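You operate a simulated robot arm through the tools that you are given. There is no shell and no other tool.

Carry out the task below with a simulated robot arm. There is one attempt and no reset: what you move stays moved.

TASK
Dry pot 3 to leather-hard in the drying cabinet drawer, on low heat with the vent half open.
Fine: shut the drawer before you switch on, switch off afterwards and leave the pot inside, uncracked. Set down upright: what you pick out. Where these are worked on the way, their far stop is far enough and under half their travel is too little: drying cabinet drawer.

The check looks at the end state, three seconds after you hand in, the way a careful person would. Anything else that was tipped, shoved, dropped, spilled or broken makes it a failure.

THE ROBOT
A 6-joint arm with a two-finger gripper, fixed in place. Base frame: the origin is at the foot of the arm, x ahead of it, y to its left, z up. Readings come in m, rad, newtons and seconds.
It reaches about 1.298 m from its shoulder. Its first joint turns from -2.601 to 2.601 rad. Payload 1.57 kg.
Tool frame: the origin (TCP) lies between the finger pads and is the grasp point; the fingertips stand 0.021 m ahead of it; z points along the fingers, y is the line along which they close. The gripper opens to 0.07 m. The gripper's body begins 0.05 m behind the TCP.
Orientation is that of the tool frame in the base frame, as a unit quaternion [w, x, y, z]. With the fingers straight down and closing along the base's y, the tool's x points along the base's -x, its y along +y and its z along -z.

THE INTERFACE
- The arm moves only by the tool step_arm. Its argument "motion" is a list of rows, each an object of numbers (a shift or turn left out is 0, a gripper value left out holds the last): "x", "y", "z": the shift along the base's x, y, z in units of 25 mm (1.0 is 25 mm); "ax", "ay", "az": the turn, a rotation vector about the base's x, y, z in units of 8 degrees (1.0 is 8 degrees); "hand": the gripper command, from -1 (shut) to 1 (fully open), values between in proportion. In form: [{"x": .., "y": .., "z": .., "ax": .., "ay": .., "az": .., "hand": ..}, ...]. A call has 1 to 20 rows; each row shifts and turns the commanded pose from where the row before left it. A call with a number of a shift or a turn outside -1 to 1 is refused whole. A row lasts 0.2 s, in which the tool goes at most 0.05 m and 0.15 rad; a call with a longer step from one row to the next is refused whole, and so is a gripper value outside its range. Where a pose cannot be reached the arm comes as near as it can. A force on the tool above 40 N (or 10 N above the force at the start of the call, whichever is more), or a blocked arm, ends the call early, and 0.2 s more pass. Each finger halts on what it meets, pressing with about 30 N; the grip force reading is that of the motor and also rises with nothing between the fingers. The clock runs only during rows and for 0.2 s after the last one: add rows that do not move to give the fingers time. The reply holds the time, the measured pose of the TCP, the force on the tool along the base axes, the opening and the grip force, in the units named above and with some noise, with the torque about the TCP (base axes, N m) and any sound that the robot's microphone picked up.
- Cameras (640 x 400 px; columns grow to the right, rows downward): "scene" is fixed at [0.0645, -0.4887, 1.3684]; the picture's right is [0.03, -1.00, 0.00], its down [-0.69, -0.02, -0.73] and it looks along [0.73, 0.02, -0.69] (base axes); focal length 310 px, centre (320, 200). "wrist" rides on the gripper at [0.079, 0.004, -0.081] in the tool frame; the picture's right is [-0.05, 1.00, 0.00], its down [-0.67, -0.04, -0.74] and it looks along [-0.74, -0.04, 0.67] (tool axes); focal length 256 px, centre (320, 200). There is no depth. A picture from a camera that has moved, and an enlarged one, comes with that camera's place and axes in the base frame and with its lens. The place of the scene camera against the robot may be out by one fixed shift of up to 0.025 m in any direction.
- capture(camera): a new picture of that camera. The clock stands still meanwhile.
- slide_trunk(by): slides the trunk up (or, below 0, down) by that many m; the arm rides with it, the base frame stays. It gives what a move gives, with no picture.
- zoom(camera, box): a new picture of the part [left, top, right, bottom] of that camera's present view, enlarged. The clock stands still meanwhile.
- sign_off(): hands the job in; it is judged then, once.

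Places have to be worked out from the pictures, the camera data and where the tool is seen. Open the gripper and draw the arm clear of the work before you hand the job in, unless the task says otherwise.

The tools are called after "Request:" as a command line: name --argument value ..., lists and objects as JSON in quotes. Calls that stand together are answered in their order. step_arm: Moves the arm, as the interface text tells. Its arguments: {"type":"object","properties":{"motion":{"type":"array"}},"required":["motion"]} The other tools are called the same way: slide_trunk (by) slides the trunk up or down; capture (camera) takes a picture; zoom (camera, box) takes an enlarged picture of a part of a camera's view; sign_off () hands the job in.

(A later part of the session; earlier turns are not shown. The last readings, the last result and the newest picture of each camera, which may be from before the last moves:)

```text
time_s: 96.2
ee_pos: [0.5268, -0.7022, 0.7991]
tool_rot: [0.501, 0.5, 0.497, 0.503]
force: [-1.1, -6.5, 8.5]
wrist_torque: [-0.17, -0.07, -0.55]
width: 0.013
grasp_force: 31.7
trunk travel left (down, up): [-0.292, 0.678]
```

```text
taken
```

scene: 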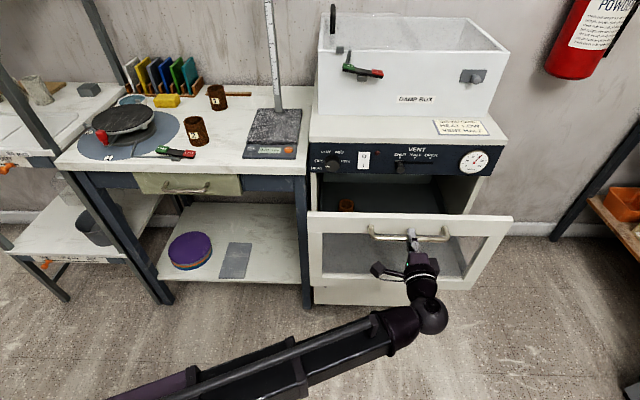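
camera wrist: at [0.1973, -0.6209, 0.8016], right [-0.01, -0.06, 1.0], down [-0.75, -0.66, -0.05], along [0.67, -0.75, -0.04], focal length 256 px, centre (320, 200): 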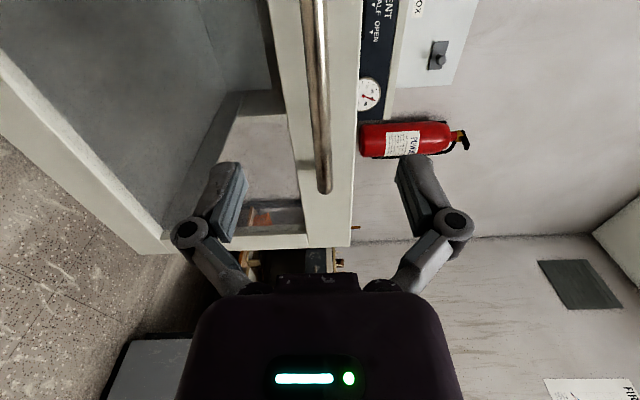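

The pot rides along upright. I push the remaining ≈16 cm, slowing at the end.

Request:
step_arm --motion '[{"x": 0.15}, {"x": 0.3}, {"x": 0.4}, {"x": 0.4}, {"x": 0.4}, {"x": 0.4}, {"x": 0.4}, {"x": 0.4}, {"x": 0.4}, {"x": 0.4}, {"x": 0.4}, {"x": 0.4}, {"x": 0.4}, {"x": 0.4}, {"x": 0.4}, {"x": 0.3}, {"x": 0.25}, {"x": 0.15}, {}]'

Request:
capture --camera "scene"

```text
time_s: 100.2
ee_pos: [0.6864, -0.7008, 0.7973]
tool_rot: [0.501, 0.501, 0.495, 0.502]
force: [5.8, -10.1, 10.4]
wrist_torque: [-0.16, -0.04, -0.88]
width: 0.013
grasp_force: 31.7
trunk travel left (down, up): [-0.292, 0.678]
```

```text
taken
```

scene: 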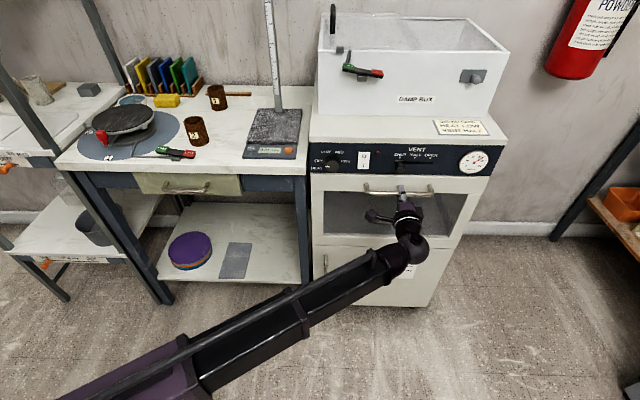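

Nearly at the initial closed position (x≈0.689). I nudge the last few mm until it meets the stop.

Request:
step_arm --motion '[{"x": 0.12}, {"x": 0.12}, {"x": 0.12}, {"x": 0.12}, {}]'

Request:
zoom --camera "scene" --box '[300, 130, 500, 255]'

```text
time_s: 101.4
ee_pos: [0.6983, -0.7012, 0.7974]
tool_rot: [0.501, 0.5, 0.496, 0.503]
force: [-22.6, 4.7, -6.3]
wrist_torque: [-0.13, -0.04, 0.01]
width: 0.0127
grasp_force: 31.9
trunk travel left (down, up): [-0.292, 0.678]
```

```text
3.20 times, centred on (400, 192) of scene
camera zoom: at [0.0645, -0.4887, 1.3684], right [0.03, -1.0, 0.0], down [-0.69, -0.02, -0.73], along [0.73, 0.02, -0.69], focal length 993 px, centre (64, 224)
```

zoom: 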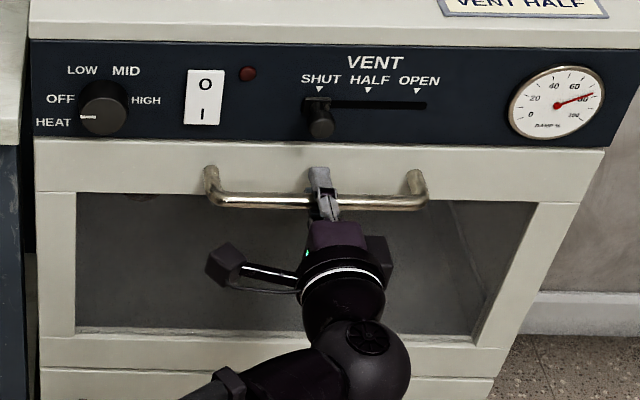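

The drawer is firmly shut (−22 N against the stop), and the gauge now reads about 78 % from the wet pot. I relieve, release the handle and back off.

Request:
step_arm --motion '[{"x": -0.16}, {"hand": 0}, {"hand": 1}, {"hand": 1}, {"hand": 1}, {"x": -0.8}, {"x": -0.8}, {"x": -0.8}, {"x": -0.8}, {"x": -0.8}]'

Request:
slide_trunk --by 0.074

Request:
capture --camera "wrist"

Request:
zoom --camera "scene" --box '[300, 130, 500, 255]'

```text
time_s: 103.6
ee_pos: [0.5947, -0.7014, 0.7972]
tool_rot: [0.501, 0.5, 0.496, 0.503]
force: [-0.4, 0.6, -0.5]
wrist_torque: [-0.03, 0.04, 0.0]
width: 0.0697
grasp_force: 0.0
trunk travel left (down, up): [-0.292, 0.678]
```

```text
time_s: 104.7
ee_pos: [0.5953, -0.7015, 0.8719]
tool_rot: [0.501, 0.501, 0.497, 0.502]
force: [-0.1, 0.3, -0.5]
wrist_torque: [0.04, -0.04, 0.0]
width: 0.07
grasp_force: 0.0
trunk travel left (down, up): [-0.366, 0.604]
```

```text
taken
camera wrist: at [0.5133, -0.6216, 0.8754], right [-0.01, -0.06, 1.0], down [-0.75, -0.66, -0.04], along [0.67, -0.75, -0.04], focal length 256 px, centre (320, 200)
```

wrist: 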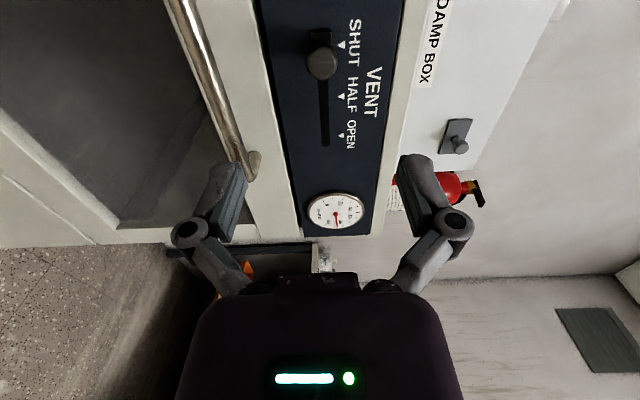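

```text
3.20 times, centred on (400, 192) of scene
camera zoom: at [0.0645, -0.4887, 1.3684], right [0.03, -1.0, 0.0], down [-0.69, -0.02, -0.73], along [0.73, 0.02, -0.69], focal length 993 px, centre (64, 224)
```

zoom: 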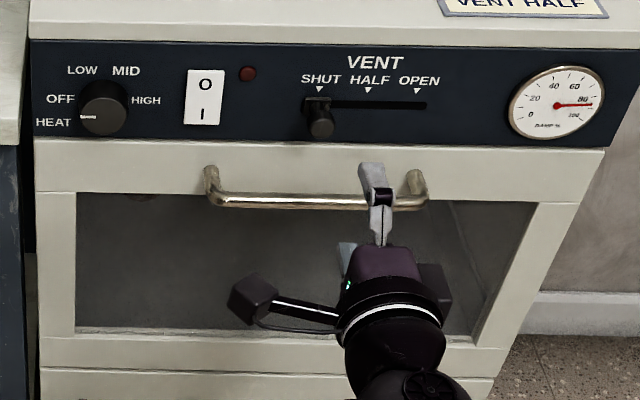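

Lever knob at about (0.70, -0.69, 0.872); the marks lie at y≈-0.692 (SHUT), -0.733 (HALF) and -0.773 (OPEN). I close the fingers, move left of the lever, and advance beside it.

Request:
step_arm --motion '[{"y": 0.82, "hand": 0}, {"y": 0.82, "hand": -1}, {"hand": -1}, {"hand": -1}, {"hand": -1}, {"x": 0.9}, {"x": 0.9}, {"x": 0.9}, {"x": 0.9}, {}]'

Request:
capture --camera "wrist"

Request:
zoom --camera "scene" --box '[300, 130, 500, 255]'

```text
time_s: 106.9
ee_pos: [0.6839, -0.6627, 0.8713]
tool_rot: [0.5, 0.501, 0.496, 0.503]
force: [-0.2, -0.6, 0.1]
wrist_torque: [0.0, -0.01, 0.0]
width: 0.0001
grasp_force: 28.9
trunk travel left (down, up): [-0.366, 0.604]
```

```text
taken
camera wrist: at [0.6019, -0.5812, 0.8755], right [-0.01, -0.06, 1.0], down [-0.75, -0.66, -0.04], along [0.67, -0.75, -0.04], focal length 256 px, centre (320, 200)
```

wrist: 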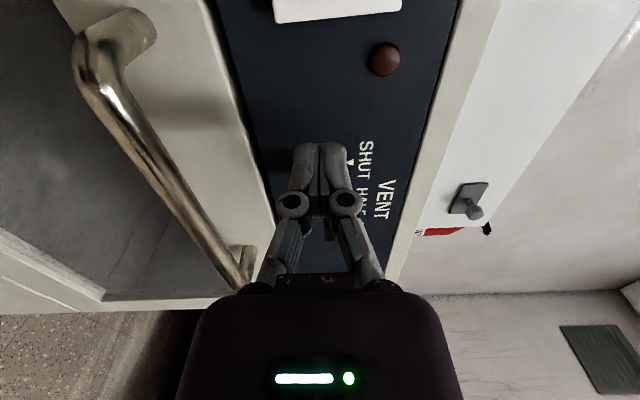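

```text
3.20 times, centred on (400, 192) of scene
camera zoom: at [0.0645, -0.4887, 1.3684], right [0.03, -1.0, 0.0], down [-0.69, -0.02, -0.73], along [0.73, 0.02, -0.69], focal length 993 px, centre (64, 224)
```

zoom: 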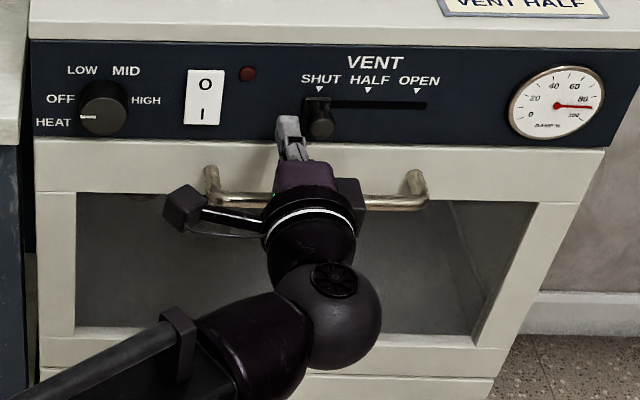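

The fingertips are just left of the lever, at its depth. I push right slowly by about 47 mm and check.

Request:
step_arm --motion '[{"y": -0.3}, {"y": -0.3}, {"y": -0.3}, {"y": -0.3}, {"y": -0.3}, {"y": -0.25}, {}]'

Request:
zoom --camera "scene" --box '[370, 130, 470, 190]'

Request:
capture --camera "wrist"

```text
time_s: 108.5
ee_pos: [0.6846, -0.7053, 0.8713]
tool_rot: [0.5, 0.502, 0.496, 0.502]
force: [0.8, 0.1, -0.4]
wrist_torque: [0.01, -0.03, 0.0]
width: 0.0
grasp_force: 28.3
trunk travel left (down, up): [-0.366, 0.604]
```

```text
6.40 times, centred on (420, 160) of scene
camera zoom: at [0.0645, -0.4887, 1.3684], right [0.03, -1.0, 0.0], down [-0.69, -0.02, -0.73], along [0.73, 0.02, -0.69], focal length 1986 px, centre (-320, 456)
```

zoom: 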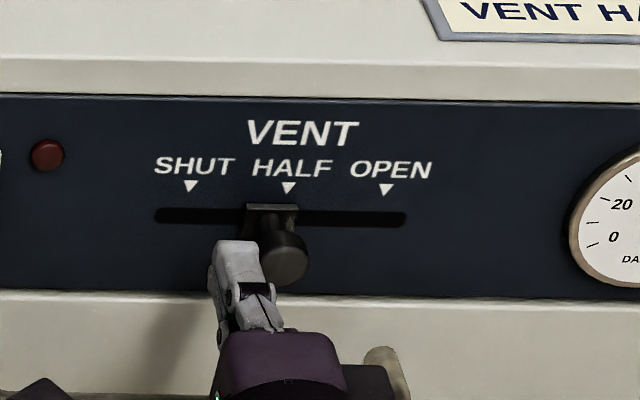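

```text
taken
camera wrist: at [0.6026, -0.6248, 0.8754], right [-0.01, -0.06, 1.0], down [-0.75, -0.66, -0.04], along [0.67, -0.75, -0.04], focal length 256 px, centre (320, 200)
```

wrist: 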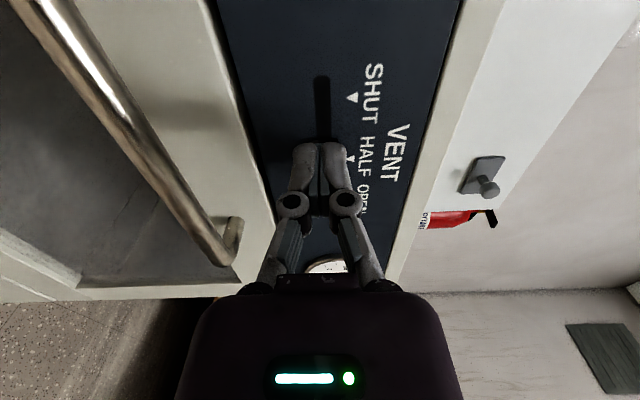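

The slider plate is now about 6 mm short of the HALF mark. I push that bit further.

Request:
step_arm --motion '[{"y": -0.12}, {"y": -0.13}, {}]'

Request:
zoom --camera "scene" --box '[370, 130, 470, 190]'

```text
time_s: 109.3
ee_pos: [0.6845, -0.7102, 0.8705]
tool_rot: [0.5, 0.501, 0.496, 0.503]
force: [-0.8, -0.2, -0.7]
wrist_torque: [0.03, -0.02, 0.0]
width: 0.0
grasp_force: 28.6
trunk travel left (down, up): [-0.366, 0.604]
```

```text
6.40 times, centred on (420, 160) of scene
camera zoom: at [0.0645, -0.4887, 1.3684], right [0.03, -1.0, 0.0], down [-0.69, -0.02, -0.73], along [0.73, 0.02, -0.69], focal length 1986 px, centre (-320, 456)
```

zoom: 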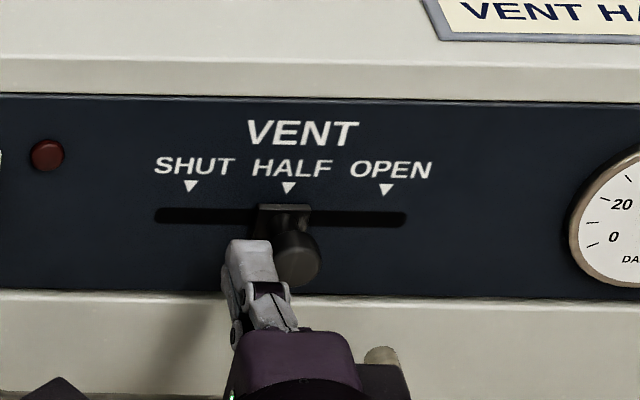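

The slider now sits at HALF, with the same offset to the mark as it had at SHUT. I step off sideways and back away, then move toward the heat knob for a look.

Request:
step_arm --motion '[{"y": 0.3}, {"x": -0.9}, {"x": -0.9}, {"x": -0.9}, {"x": -0.9}, {"x": -0.5, "hand": 0}, {"y": 1, "hand": 1}, {"y": 1}, {"y": 1}, {"y": 1}, {"y": 1}, {"y": 1}, {"y": 1}, {"y": 0.4}, {}]'

Request:
zoom --camera "scene" --box '[300, 130, 500, 255]'

Request:
capture --camera "wrist"

```text
time_s: 112.5
ee_pos: [0.5824, -0.5174, 0.8719]
tool_rot: [0.501, 0.5, 0.496, 0.503]
force: [-0.3, 0.6, -0.1]
wrist_torque: [-0.03, 0.01, -0.01]
width: 0.0701
grasp_force: 0.0
trunk travel left (down, up): [-0.366, 0.604]
```

```text
3.20 times, centred on (400, 192) of scene
camera zoom: at [0.0645, -0.4887, 1.3684], right [0.03, -1.0, 0.0], down [-0.69, -0.02, -0.73], along [0.73, 0.02, -0.69], focal length 993 px, centre (64, 224)
```

zoom: 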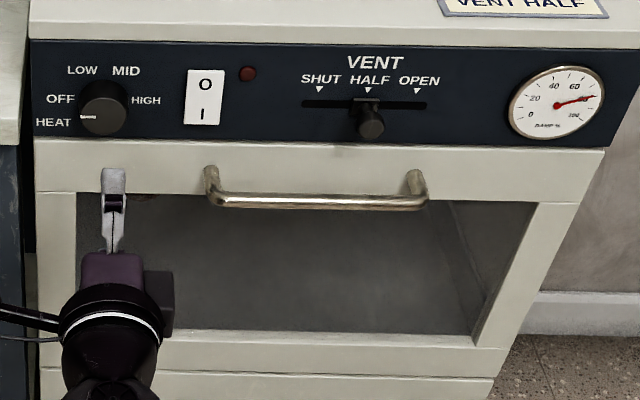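

```text
taken
camera wrist: at [0.5007, -0.4373, 0.8755], right [-0.01, -0.06, 1.0], down [-0.75, -0.66, -0.04], along [0.67, -0.75, -0.04], focal length 256 px, centre (320, 200)
```

wrist: 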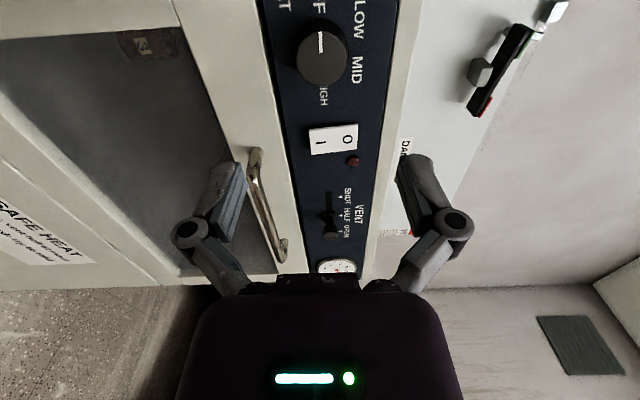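

The vent sits at HALF and the pot shows through the window. The heat knob centre is about (0.71, -0.511, 0.873) with its pointer at OFF (9 o'clock), and the labels are 60° apart. I approach the knob with open fingers.

Request:
step_arm --motion '[{"y": 0.22, "x": 0.6}, {"x": 0.8}, {"x": 0.8}, {"x": 0.8}, {}]'

Request:
capture --camera "wrist"

Request:
zoom --camera "scene" --box '[300, 130, 400, 200]'

```text
time_s: 113.7
ee_pos: [0.6568, -0.5131, 0.8718]
tool_rot: [0.502, 0.501, 0.496, 0.502]
force: [0.5, -0.5, 0.3]
wrist_torque: [0.01, 0.0, 0.01]
width: 0.0698
grasp_force: 0.0
trunk travel left (down, up): [-0.366, 0.604]
```

```text
taken
camera wrist: at [0.576, -0.432, 0.8755], right [-0.01, -0.06, 1.0], down [-0.75, -0.66, -0.05], along [0.67, -0.75, -0.04], focal length 256 px, centre (320, 200)
```

wrist: 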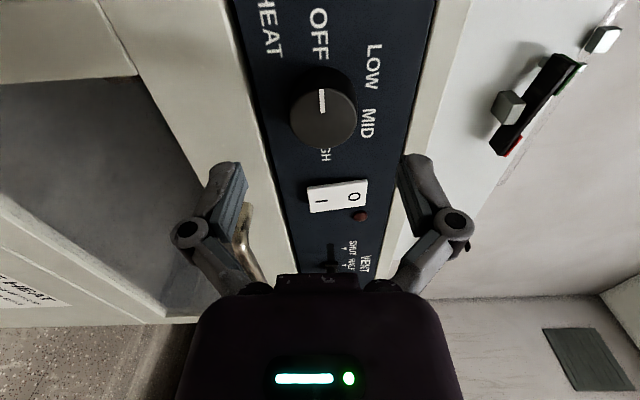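

```text
5.71 times, centred on (350, 165) of scene
camera zoom: at [0.0645, -0.4887, 1.3684], right [0.03, -1.0, 0.0], down [-0.69, -0.02, -0.73], along [0.73, 0.02, -0.69], focal length 1774 px, centre (149, 400)
```

zoom: 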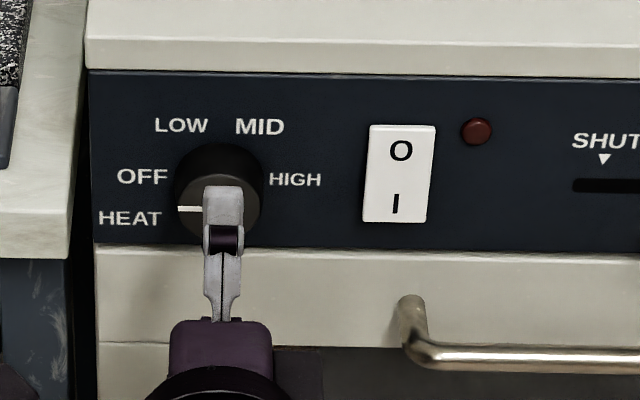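

The knob face is centred at about (0.715, -0.5145, 0.874), diameter ≈39 mm, panel at x≈0.74. I fine-align and move in so the pads overlap the knob, then close.

Request:
slide_trunk --by 0.002

Request:
step_arm --motion '[{"y": -0.08, "x": 0.7}, {"x": 0.75}, {"x": 0.7}, {}]'

Request:
capture --camera "wrist"

```text
time_s: 114.2
ee_pos: [0.6566, -0.5127, 0.8734]
tool_rot: [0.501, 0.501, 0.495, 0.503]
force: [0.6, -0.2, -0.3]
wrist_torque: [-0.03, 0.01, -0.01]
width: 0.0701
grasp_force: 0.1
trunk travel left (down, up): [-0.368, 0.602]
```

```text
time_s: 115.2
ee_pos: [0.7115, -0.5146, 0.8741]
tool_rot: [0.502, 0.499, 0.496, 0.503]
force: [-1.2, 0.4, 0.0]
wrist_torque: [-0.03, 0.01, 0.0]
width: 0.0702
grasp_force: 0.0
trunk travel left (down, up): [-0.368, 0.602]
```

```text
taken
camera wrist: at [0.6302, -0.4341, 0.8776], right [-0.01, -0.06, 1.0], down [-0.75, -0.66, -0.05], along [0.67, -0.75, -0.04], focal length 256 px, centre (320, 200)
```

wrist: 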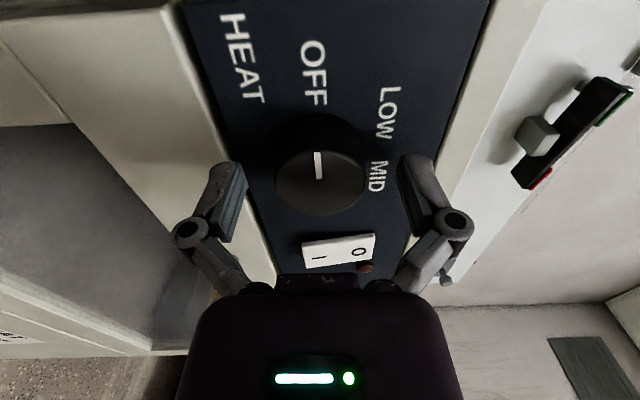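

The knob is centred between the pads. I close on it.

Request:
step_arm --motion '[{"hand": 0.5}, {"hand": 0.2}, {"hand": -0.2}, {"hand": -1}, {}]'

Request:
capture --camera "wrist"

```text
time_s: 116.5
ee_pos: [0.7107, -0.5139, 0.8734]
tool_rot: [0.501, 0.499, 0.496, 0.503]
force: [-1.5, 0.3, -1.9]
wrist_torque: [-0.04, 0.12, 0.0]
width: 0.0419
grasp_force: 31.9
trunk travel left (down, up): [-0.368, 0.602]
```

```text
taken
camera wrist: at [0.63, -0.434, 0.8776], right [-0.01, -0.06, 1.0], down [-0.75, -0.66, -0.05], along [0.67, -0.75, -0.04], focal length 256 px, centre (320, 200)
```

wrist: 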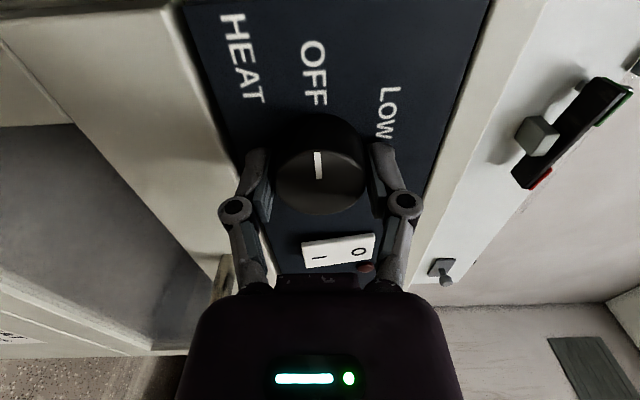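

Knob gripped (42 mm). I turn it clockwise as seen from the front (+x rotation), 30° first.

Request:
step_arm --motion '[{"ax": 0.75}, {"ax": 0.75}, {"ax": 0.75}, {"ax": 0.75}, {"ax": 0.75}]'

Request:
capture --camera "wrist"

Request:
zoom --camera "scene" --box '[300, 130, 400, 200]'

```text
time_s: 117.7
ee_pos: [0.712, -0.5146, 0.8734]
tool_rot: [0.353, 0.613, 0.349, 0.615]
force: [-7.1, 8.4, -17.0]
wrist_torque: [-0.08, 0.31, -0.15]
width: 0.0419
grasp_force: 32.2
trunk travel left (down, up): [-0.368, 0.602]
```

```text
taken
camera wrist: at [0.6299, -0.4465, 0.9158], right [-0.01, -0.55, 0.83], down [-0.75, -0.55, -0.37], along [0.67, -0.62, -0.41], focal length 256 px, centre (320, 200)
```

wrist: 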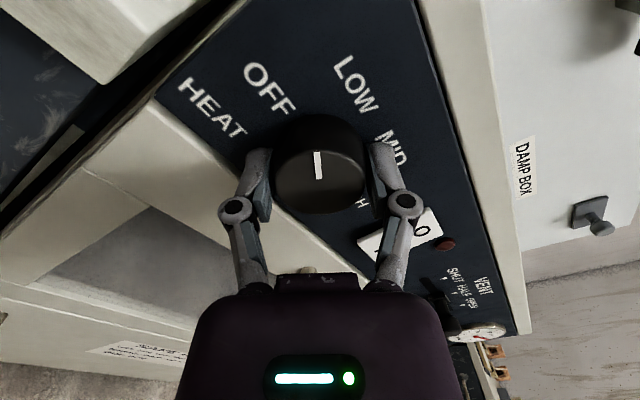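

```text
5.71 times, centred on (350, 165) of scene
camera zoom: at [0.0645, -0.4887, 1.3684], right [0.03, -1.0, 0.0], down [-0.69, -0.02, -0.73], along [0.73, 0.02, -0.69], focal length 1774 px, centre (149, 400)
```

zoom: 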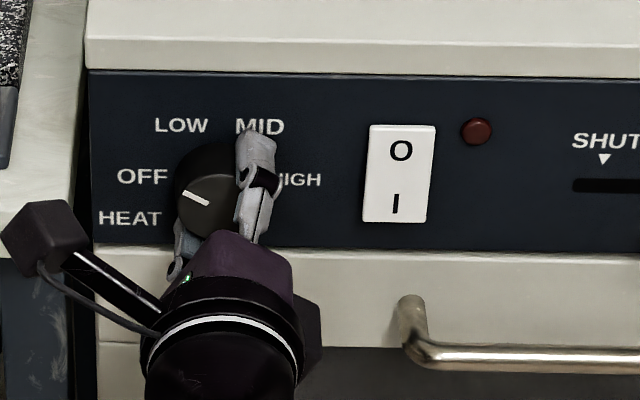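

The knob follows the hand (pointer halfway to LOW). I turn the remaining 30°.

Request:
step_arm --motion '[{"ax": 0.75}, {"ax": 0.75}, {"ax": 0.75}, {"ax": 0.75}, {"ax": 0.75}]'

Request:
capture --camera "wrist"

Request:
zoom --camera "scene" --box '[300, 130, 400, 200]'

```text
time_s: 118.8
ee_pos: [0.7119, -0.514, 0.8714]
tool_rot: [0.183, 0.684, 0.179, 0.683]
force: [-12.8, 17.5, -26.1]
wrist_torque: [-0.1, 0.08, 0.72]
width: 0.0418
grasp_force: 32.1
trunk travel left (down, up): [-0.368, 0.602]
```

```text
taken
camera wrist: at [0.63, -0.4762, 0.9427], right [0.0, -0.89, 0.45], down [-0.75, -0.29, -0.6], along [0.67, -0.34, -0.67], focal length 256 px, centre (320, 200)
```

wrist: 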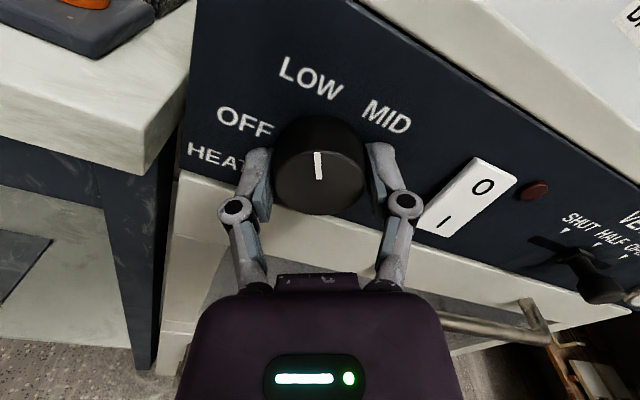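

```text
5.71 times, centred on (350, 165) of scene
camera zoom: at [0.0645, -0.4887, 1.3684], right [0.03, -1.0, 0.0], down [-0.69, -0.02, -0.73], along [0.73, 0.02, -0.69], focal length 1774 px, centre (149, 400)
```

zoom: 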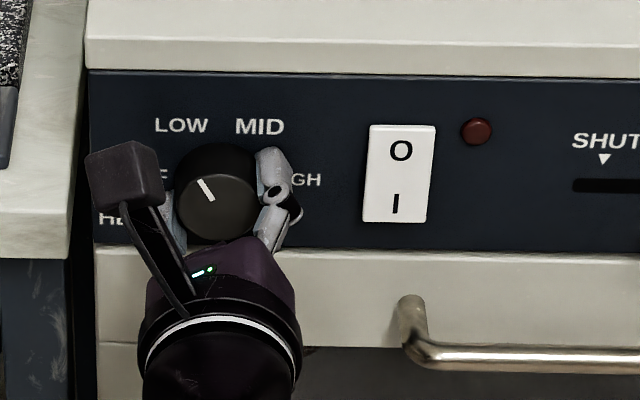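

The pointer now aims at LOW. I release the knob and back off to inspect.

Request:
step_arm --motion '[{"hand": 0.4}, {"hand": 0.8}, {"hand": 1}, {"hand": 1}, {"x": -0.5}, {"x": -0.9}, {"x": -0.9}, {"x": -0.9}, {"x": -0.9}, {}]'

Request:
capture --camera "wrist"

Request:
zoom --camera "scene" --box '[300, 130, 400, 200]'

```text
time_s: 121.0
ee_pos: [0.6075, -0.5141, 0.8737]
tool_rot: [0.184, 0.683, 0.179, 0.684]
force: [0.0, 0.4, 0.6]
wrist_torque: [0.03, -0.02, -0.01]
width: 0.0702
grasp_force: 0.0
trunk travel left (down, up): [-0.368, 0.602]
```

```text
taken
camera wrist: at [0.5265, -0.4773, 0.9435], right [-0.01, -0.89, 0.45], down [-0.75, -0.29, -0.6], along [0.67, -0.34, -0.66], focal length 256 px, centre (320, 200)
```

wrist: 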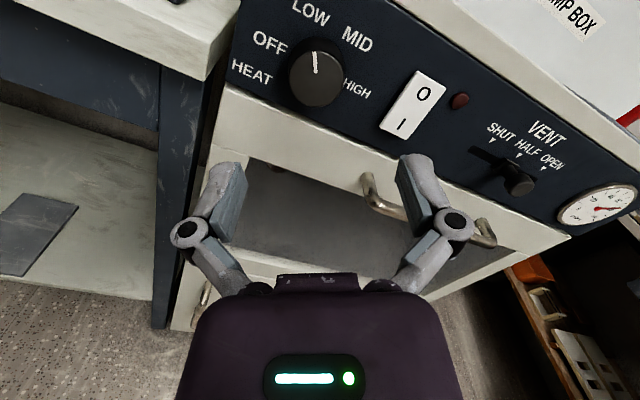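

```text
5.71 times, centred on (350, 165) of scene
camera zoom: at [0.0645, -0.4887, 1.3684], right [0.03, -1.0, 0.0], down [-0.69, -0.02, -0.73], along [0.73, 0.02, -0.69], focal length 1774 px, centre (149, 400)
```

zoom: 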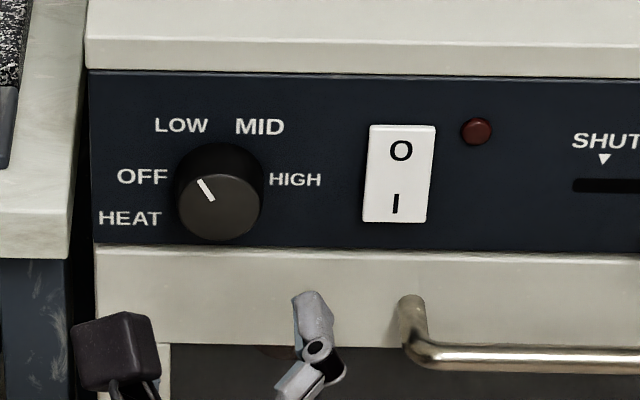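

Heat is on LOW. I look closely at the damp gauge for any markings before switching on.

Request:
zoom --camera "wrist" --box '[540, 170, 640, 240]'

Request:
zoom --camera "scene" --box '[450, 140, 500, 180]'

Request:
zoom --camera "scene" --box '[310, 180, 480, 260]'

```text
5.71 times, centred on (590, 205) of wrist
camera zoom: at [0.5265, -0.4773, 0.9435], right [-0.01, -0.89, 0.45], down [-0.75, -0.29, -0.6], along [0.67, -0.34, -0.66], focal length 1463 px, centre (-1223, 171)
```

zoom: 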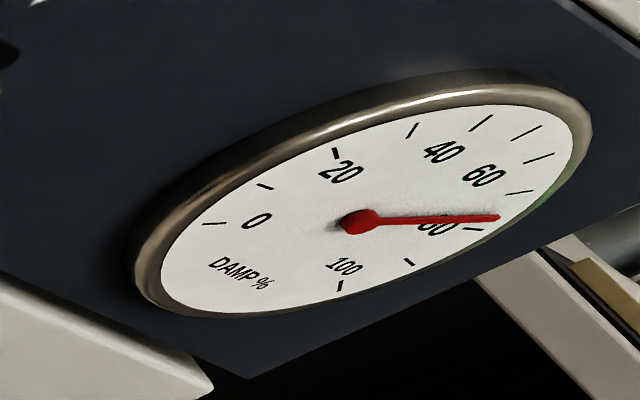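

```text
10.00 times, centred on (475, 160) of scene
camera zoom: at [0.0645, -0.4887, 1.3684], right [0.03, -1.0, 0.0], down [-0.69, -0.02, -0.73], along [0.73, 0.02, -0.69], focal length 3104 px, centre (-1230, 600)
```

zoom: 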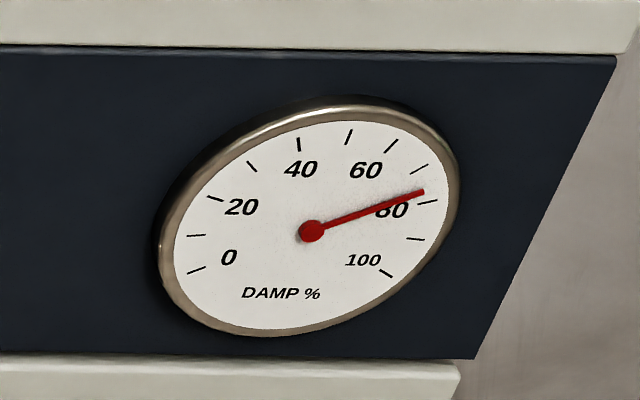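

```text
3.76 times, centred on (395, 220) of scene
camera zoom: at [0.0645, -0.4887, 1.3684], right [0.03, -1.0, 0.0], down [-0.69, -0.02, -0.73], along [0.73, 0.02, -0.69], focal length 1168 px, centre (38, 125)
```

zoom: 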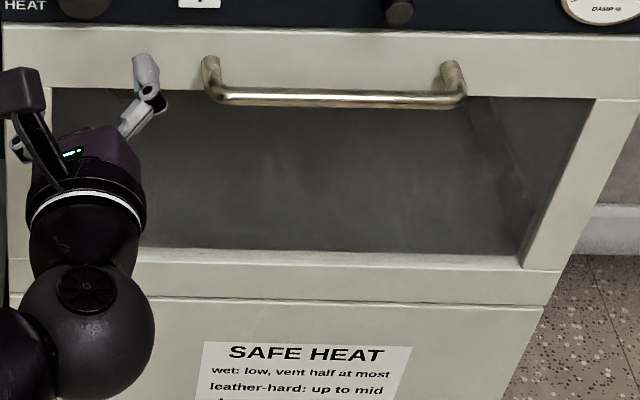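

The gauge reads about 77 % with ticks every 10 and no coloured zones, so I'll watch both the needle and the pot's colour. Heat LOW, vent HALF and drawer shut are all set. I close the fingers and line up with the lower "I" half of the rocker (y≈-0.60, z≈0.862).

Request:
step_arm --motion '[{"y": -0.86, "hand": 0}, {"y": -0.86, "hand": -1}, {"y": -0.86}, {"y": -0.86}, {}, {}]'

Request:
slide_trunk --by -0.012

Request:
step_arm --motion '[{"x": 0.9}, {"x": 0.9}, {"x": 0.9}, {}]'

Request:
capture --camera "wrist"

Request:
zoom --camera "scene" --box '[300, 130, 400, 200]'

```text
time_s: 122.5
ee_pos: [0.6075, -0.601, 0.8735]
tool_rot: [0.184, 0.683, 0.179, 0.684]
force: [-0.4, 0.6, 0.4]
wrist_torque: [0.02, 0.02, -0.03]
width: 0.0
grasp_force: 28.6
trunk travel left (down, up): [-0.368, 0.602]
```

```text
time_s: 123.0
ee_pos: [0.6071, -0.601, 0.8607]
tool_rot: [0.184, 0.683, 0.178, 0.684]
force: [0.3, -0.4, -0.2]
wrist_torque: [-0.01, -0.02, -0.03]
width: 0.0
grasp_force: 28.8
trunk travel left (down, up): [-0.356, 0.614]
```

```text
time_s: 124.0
ee_pos: [0.6738, -0.6009, 0.8608]
tool_rot: [0.182, 0.683, 0.178, 0.685]
force: [-0.8, -0.4, 0.7]
wrist_torque: [0.03, -0.02, 0.01]
width: 0.0
grasp_force: 28.4
trunk travel left (down, up): [-0.356, 0.614]
```

```text
taken
camera wrist: at [0.5926, -0.5629, 0.9315], right [-0.01, -0.89, 0.45], down [-0.74, -0.29, -0.6], along [0.67, -0.34, -0.66], focal length 256 px, centre (320, 200)
```

wrist: 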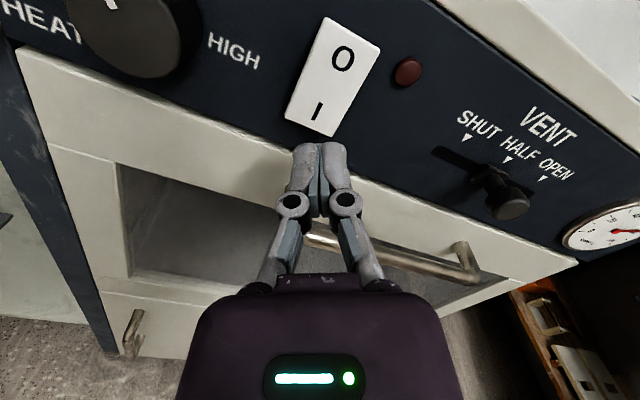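

```text
5.71 times, centred on (350, 165) of scene
camera zoom: at [0.0645, -0.4887, 1.3684], right [0.03, -1.0, 0.0], down [-0.69, -0.02, -0.73], along [0.73, 0.02, -0.69], focal length 1774 px, centre (149, 400)
```

zoom: 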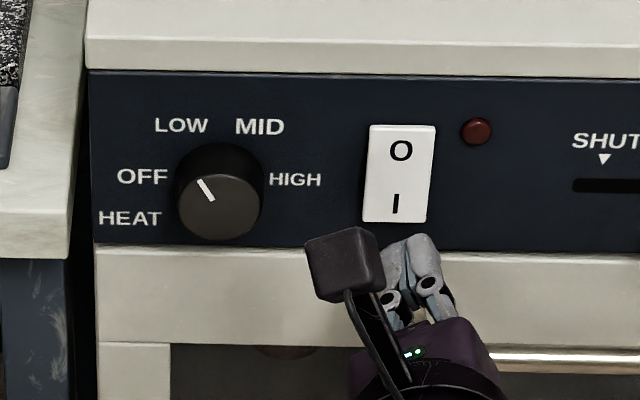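

The fingertips aim right at the "I". I press forward in 4 mm steps.

Request:
step_arm --motion '[{"x": 0.3}, {"x": 0.3}, {"x": 0.3}, {"x": 0.16}, {"x": 0.16}, {"x": 0.16}]'

Request:
zoom --camera "scene" --box '[300, 130, 400, 200]'

```text
time_s: 125.5
ee_pos: [0.7028, -0.5999, 0.8617]
tool_rot: [0.186, 0.684, 0.178, 0.683]
force: [-11.7, 0.2, -0.7]
wrist_torque: [-0.03, -0.11, -0.02]
width: 0.0
grasp_force: 28.5
trunk travel left (down, up): [-0.356, 0.614]
stopped in row 6: the force on the tool passed its limit at 45 N (the readings are from after the stop); the commanded pose is now the measured one
```

```text
5.71 times, centred on (350, 165) of scene
camera zoom: at [0.0645, -0.4887, 1.3684], right [0.03, -1.0, 0.0], down [-0.69, -0.02, -0.73], along [0.73, 0.02, -0.69], focal length 1774 px, centre (149, 400)
```

zoom: 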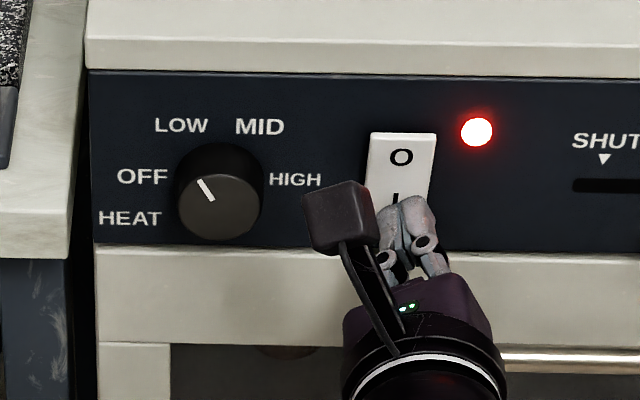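

The red lamp is lit: it's on. I back off 25 mm and raise the hand to line up with the "O" half, then check gauge and pot.

Request:
step_arm --motion '[{"x": -0.8}, {"x": -0.4}]'

Request:
slide_trunk --by 0.034

Request:
zoom --camera "scene" --box '[450, 140, 500, 180]'

Request:
zoom --camera "scene" --box '[300, 130, 400, 200]'

Request:
capture --camera "wrist"

```text
time_s: 126.1
ee_pos: [0.6759, -0.599, 0.8608]
tool_rot: [0.185, 0.684, 0.179, 0.682]
force: [-0.4, 0.3, -0.6]
wrist_torque: [0.01, -0.01, 0.03]
width: 0.0
grasp_force: 28.3
trunk travel left (down, up): [-0.356, 0.614]
```

```text
time_s: 126.9
ee_pos: [0.6753, -0.5995, 0.8947]
tool_rot: [0.184, 0.685, 0.18, 0.682]
force: [0.5, -0.4, -0.3]
wrist_torque: [0.0, 0.02, 0.01]
width: 0.0
grasp_force: 28.5
trunk travel left (down, up): [-0.39, 0.58]
```

```text
10.00 times, centred on (475, 160) of scene
camera zoom: at [0.0645, -0.4887, 1.3684], right [0.03, -1.0, 0.0], down [-0.69, -0.02, -0.73], along [0.73, 0.02, -0.69], focal length 3104 px, centre (-1230, 600)
```

zoom: 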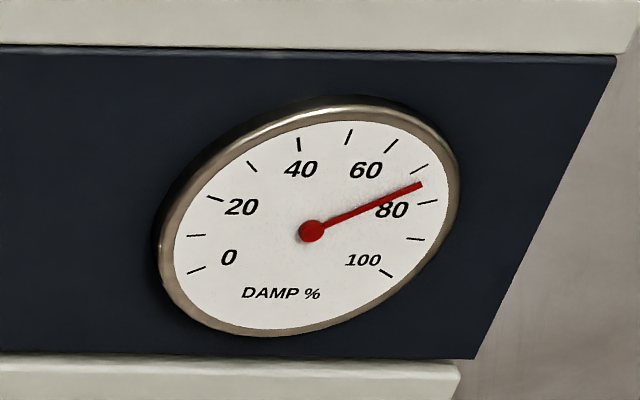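

```text
5.71 times, centred on (350, 165) of scene
camera zoom: at [0.0645, -0.4887, 1.3684], right [0.03, -1.0, 0.0], down [-0.69, -0.02, -0.73], along [0.73, 0.02, -0.69], focal length 1774 px, centre (149, 400)
```

zoom: 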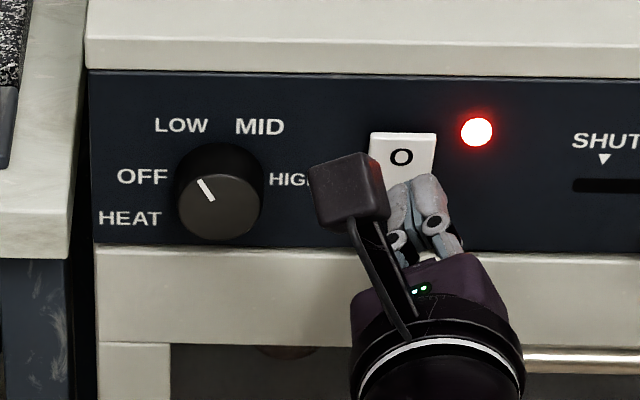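

```text
taken
camera wrist: at [0.5938, -0.5617, 0.965], right [-0.01, -0.89, 0.45], down [-0.75, -0.29, -0.6], along [0.66, -0.34, -0.67], focal length 256 px, centre (320, 200)
```

wrist: 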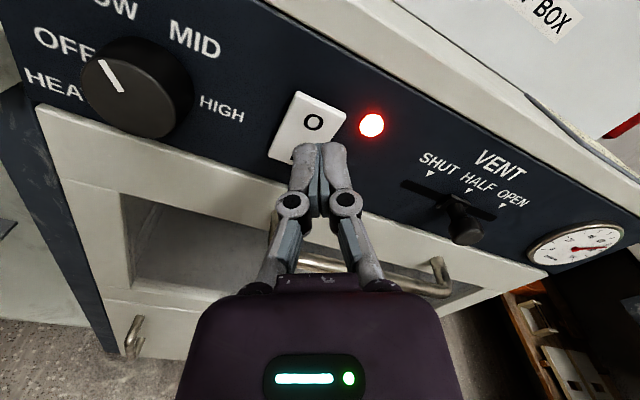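

The needle is at about 74 % and falling slowly, and my fingers are aimed at "O". I take a baseline of the slice of pot visible in the window, then wait 2 s.

Request:
zoom --camera "scene" --box '[320, 180, 370, 210]'

Request:
step_arm --motion '[{}, {}, {}, {}, {}, {}, {}, {}, {}, {}]'

Request:
zoom --camera "scene" --box '[450, 140, 500, 180]'

Request:
zoom --camera "scene" --box '[320, 180, 370, 210]'

```text
12.80 times, centred on (345, 195) of scene
camera zoom: at [0.0645, -0.4887, 1.3684], right [0.03, -1.0, 0.0], down [-0.69, -0.02, -0.73], along [0.73, 0.02, -0.69], focal length 3972 px, centre (0, 264)
```

zoom: 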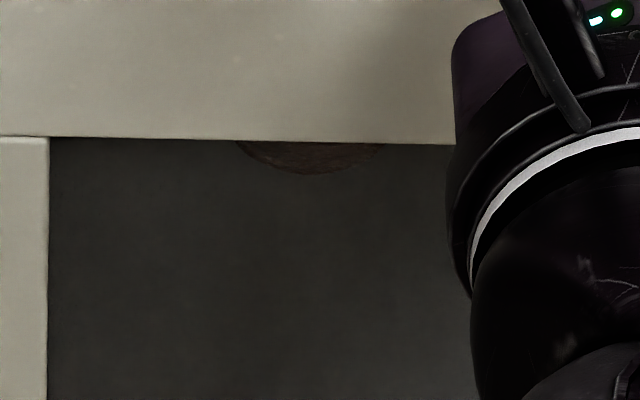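

```text
time_s: 129.1
ee_pos: [0.6758, -0.5991, 0.8951]
tool_rot: [0.184, 0.685, 0.179, 0.682]
force: [0.6, -0.5, -0.6]
wrist_torque: [-0.01, 0.02, -0.01]
width: 0.0
grasp_force: 29.1
trunk travel left (down, up): [-0.39, 0.58]
```

```text
10.00 times, centred on (475, 160) of scene
camera zoom: at [0.0645, -0.4887, 1.3684], right [0.03, -1.0, 0.0], down [-0.69, -0.02, -0.73], along [0.73, 0.02, -0.69], focal length 3104 px, centre (-1230, 600)
```

zoom: 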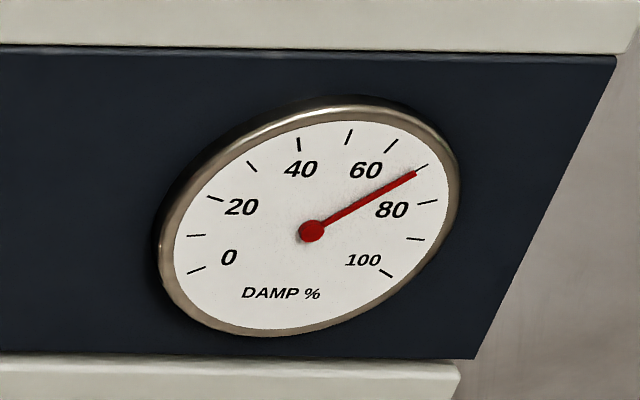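

```text
12.80 times, centred on (345, 195) of scene
camera zoom: at [0.0645, -0.4887, 1.3684], right [0.03, -1.0, 0.0], down [-0.69, -0.02, -0.73], along [0.73, 0.02, -0.69], focal length 3972 px, centre (0, 264)
```

zoom: 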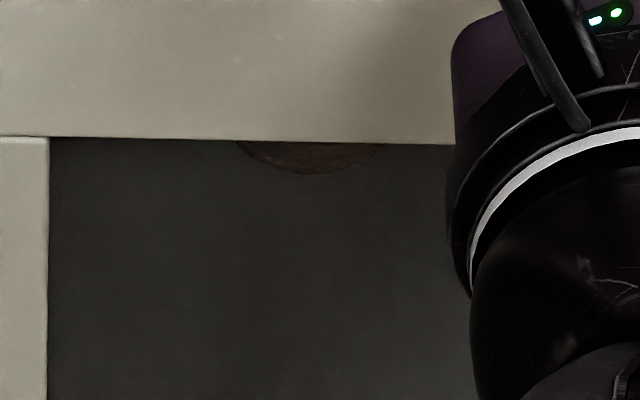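

The needle is at 70 % and falling about 2 % per second. The gauge seems to track cabinet air, so the pot's colour is the better sign. I retreat straight back 17 cm so the wrist camera can look through the window at the pot, staying aligned with "O".

Request:
step_arm --motion '[{"x": -1}, {"x": -1}, {"x": -1}, {"x": -1}, {"x": -1}, {"x": -1}, {"x": -1}]'

Request:
capture --camera "wrist"

Request:
zoom --camera "wrist" --box '[200, 40, 330, 130]'

Request:
zoom --camera "scene" --box '[450, 140, 500, 180]'

```text
time_s: 130.7
ee_pos: [0.502, -0.598, 0.8944]
tool_rot: [0.185, 0.684, 0.178, 0.683]
force: [-0.6, 0.8, 0.2]
wrist_torque: [-0.03, -0.04, -0.04]
width: 0.0
grasp_force: 29.2
trunk travel left (down, up): [-0.39, 0.58]
```

```text
taken
camera wrist: at [0.4202, -0.5607, 0.9651], right [-0.01, -0.89, 0.45], down [-0.75, -0.29, -0.6], along [0.66, -0.34, -0.66], focal length 256 px, centre (320, 200)
```

wrist: 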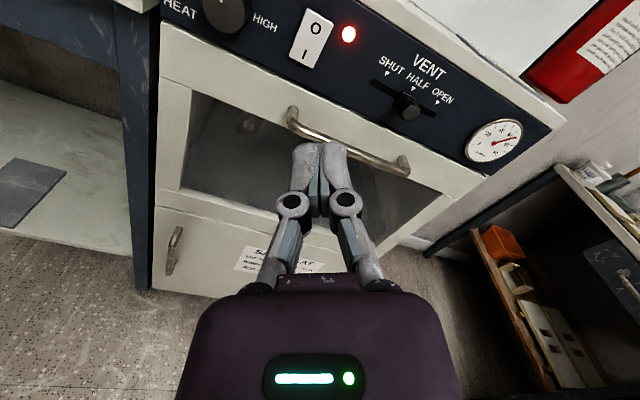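

```text
4.44 times, centred on (265, 85) of wrist
camera zoom: at [0.4202, -0.5607, 0.9651], right [-0.01, -0.89, 0.45], down [-0.75, -0.29, -0.6], along [0.66, -0.34, -0.66], focal length 1138 px, centre (564, 711)
```

zoom: 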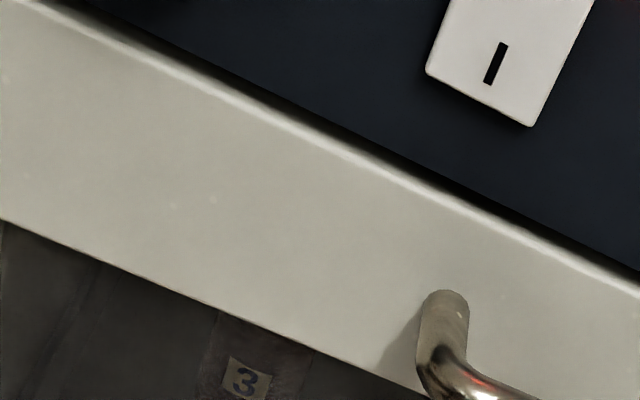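

```text
10.00 times, centred on (475, 160) of scene
camera zoom: at [0.0645, -0.4887, 1.3684], right [0.03, -1.0, 0.0], down [-0.69, -0.02, -0.73], along [0.73, 0.02, -0.69], focal length 3104 px, centre (-1230, 600)
```

zoom: 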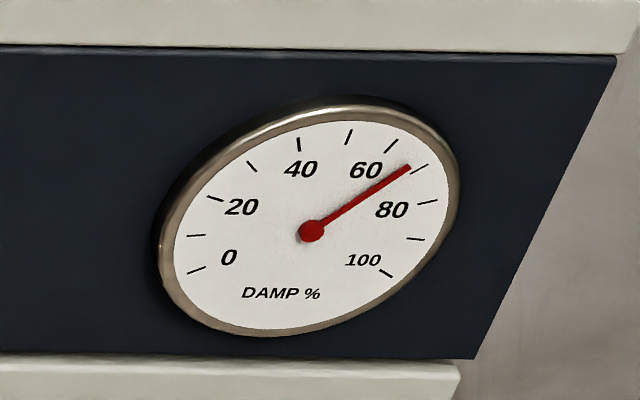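

The pot and its label are visible through the window. I zoom on it as the colour reference; the gauge is at about 67 %.

Request:
zoom --camera "wrist" --box '[215, 95, 285, 145]'

Request:
step_arm --motion '[{}, {}, {}, {}, {}, {}, {}, {}, {}, {}]'

Request:
zoom --camera "wrist" --box '[215, 95, 285, 145]'

Request:
zoom --camera "scene" --box '[450, 140, 500, 180]'

```text
8.00 times, centred on (250, 120) of wrist
camera zoom: at [0.4202, -0.5607, 0.9651], right [-0.01, -0.89, 0.45], down [-0.75, -0.29, -0.6], along [0.66, -0.34, -0.66], focal length 2048 px, centre (880, 840)
```

zoom: 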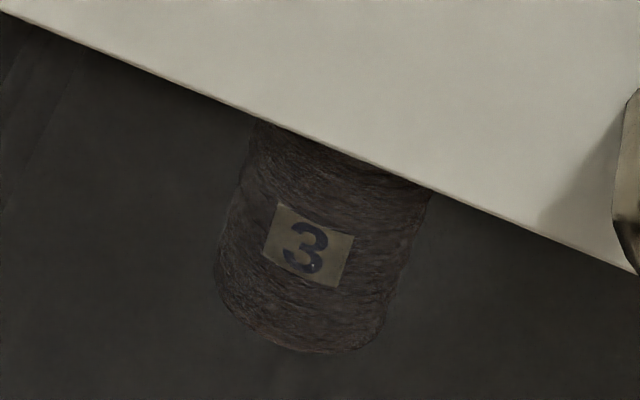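

```text
time_s: 132.9
ee_pos: [0.5009, -0.598, 0.8942]
tool_rot: [0.186, 0.684, 0.178, 0.683]
force: [0.1, 0.7, -0.4]
wrist_torque: [-0.02, 0.04, 0.04]
width: 0.0
grasp_force: 28.3
trunk travel left (down, up): [-0.39, 0.58]
```

```text
8.00 times, centred on (250, 120) of wrist
camera zoom: at [0.4203, -0.561, 0.9651], right [-0.01, -0.89, 0.45], down [-0.75, -0.29, -0.6], along [0.66, -0.34, -0.66], focal length 2048 px, centre (880, 840)
```

zoom: 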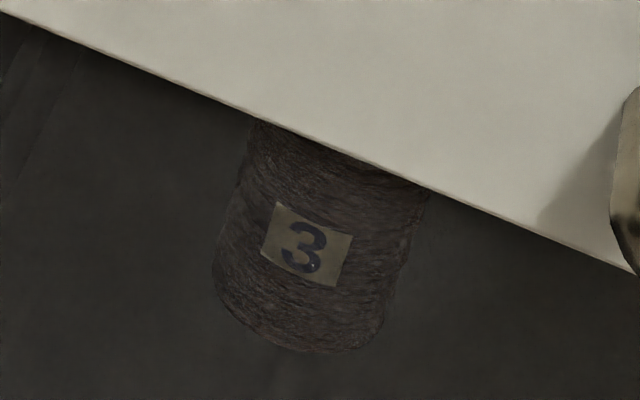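

```text
10.00 times, centred on (475, 160) of scene
camera zoom: at [0.0645, -0.4887, 1.3684], right [0.03, -1.0, 0.0], down [-0.69, -0.02, -0.73], along [0.73, 0.02, -0.69], focal length 3104 px, centre (-1230, 600)
```

zoom: 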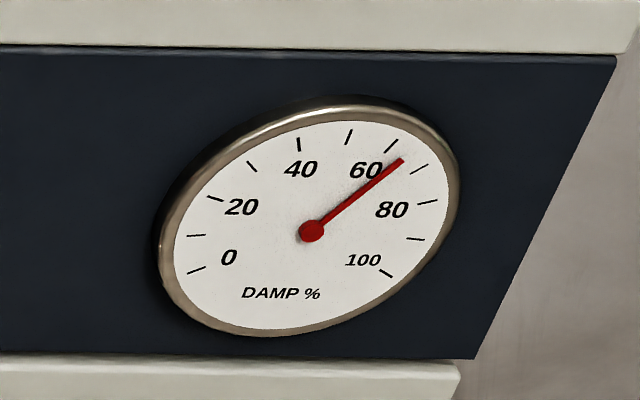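

Gauge about 64 %, and the pot has hardly changed colour. I keep waiting and watching.

Request:
step_arm --motion '[{}, {}, {}, {}, {}, {}, {}, {}, {}, {}, {}, {}]'

Request:
zoom --camera "wrist" --box '[215, 95, 285, 145]'

Request:
zoom --camera "scene" --box '[450, 140, 500, 180]'

```text
time_s: 135.5
ee_pos: [0.5007, -0.5977, 0.8954]
tool_rot: [0.185, 0.684, 0.178, 0.683]
force: [-0.8, -0.6, 0.5]
wrist_torque: [0.01, 0.02, 0.0]
width: 0.0001
grasp_force: 28.7
trunk travel left (down, up): [-0.39, 0.58]
```

```text
8.00 times, centred on (250, 120) of wrist
camera zoom: at [0.4203, -0.561, 0.9651], right [-0.01, -0.89, 0.45], down [-0.75, -0.29, -0.6], along [0.66, -0.34, -0.66], focal length 2048 px, centre (880, 840)
```

zoom: 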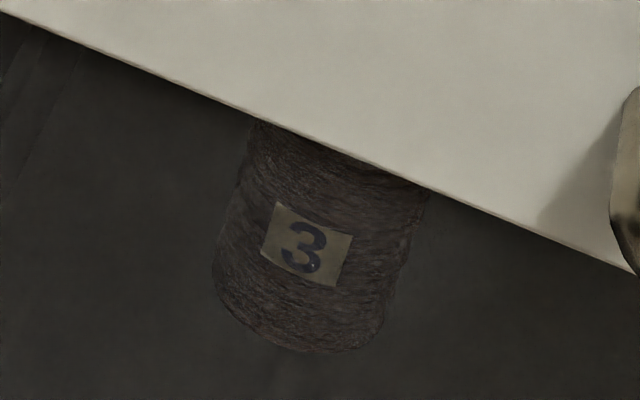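

```text
10.00 times, centred on (475, 160) of scene
camera zoom: at [0.0645, -0.4887, 1.3684], right [0.03, -1.0, 0.0], down [-0.69, -0.02, -0.73], along [0.73, 0.02, -0.69], focal length 3104 px, centre (-1230, 600)
```

zoom: 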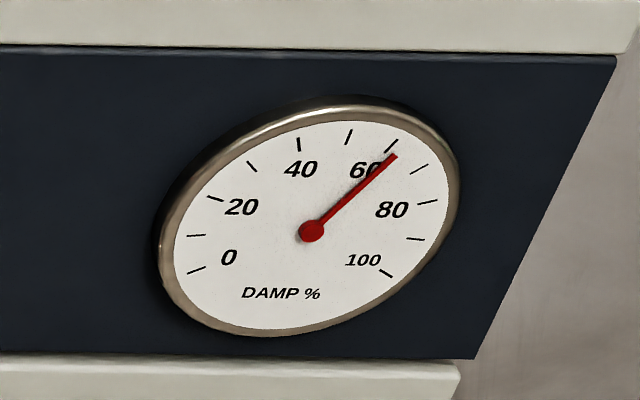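

Gauge about 62 %, slowing, with no visible colour change. I continue with 3 s waits.

Request:
step_arm --motion '[{}, {}, {}, {}, {}, {}, {}, {}, {}, {}, {}, {}, {}, {}, {}]'

Request:
zoom --camera "wrist" --box '[215, 95, 285, 145]'

Request:
zoom --camera "scene" --box '[450, 140, 500, 180]'

```text
time_s: 138.7
ee_pos: [0.5014, -0.5987, 0.8935]
tool_rot: [0.185, 0.684, 0.178, 0.683]
force: [-0.5, 0.9, 0.3]
wrist_torque: [0.01, -0.02, 0.04]
width: 0.0
grasp_force: 28.6
trunk travel left (down, up): [-0.39, 0.58]
```

```text
8.00 times, centred on (250, 120) of wrist
camera zoom: at [0.4203, -0.561, 0.9651], right [-0.01, -0.89, 0.45], down [-0.75, -0.29, -0.6], along [0.66, -0.34, -0.66], focal length 2048 px, centre (880, 840)
```

zoom: 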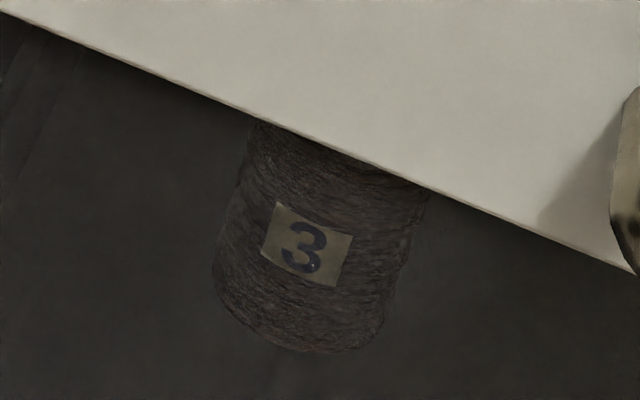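

```text
10.00 times, centred on (475, 160) of scene
camera zoom: at [0.0645, -0.4887, 1.3684], right [0.03, -1.0, 0.0], down [-0.69, -0.02, -0.73], along [0.73, 0.02, -0.69], focal length 3104 px, centre (-1230, 600)
```

zoom: 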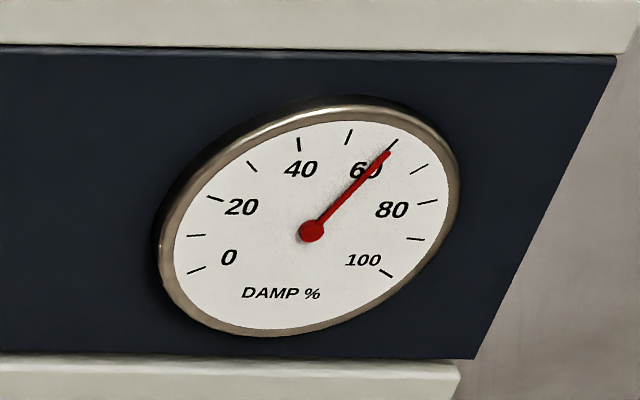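

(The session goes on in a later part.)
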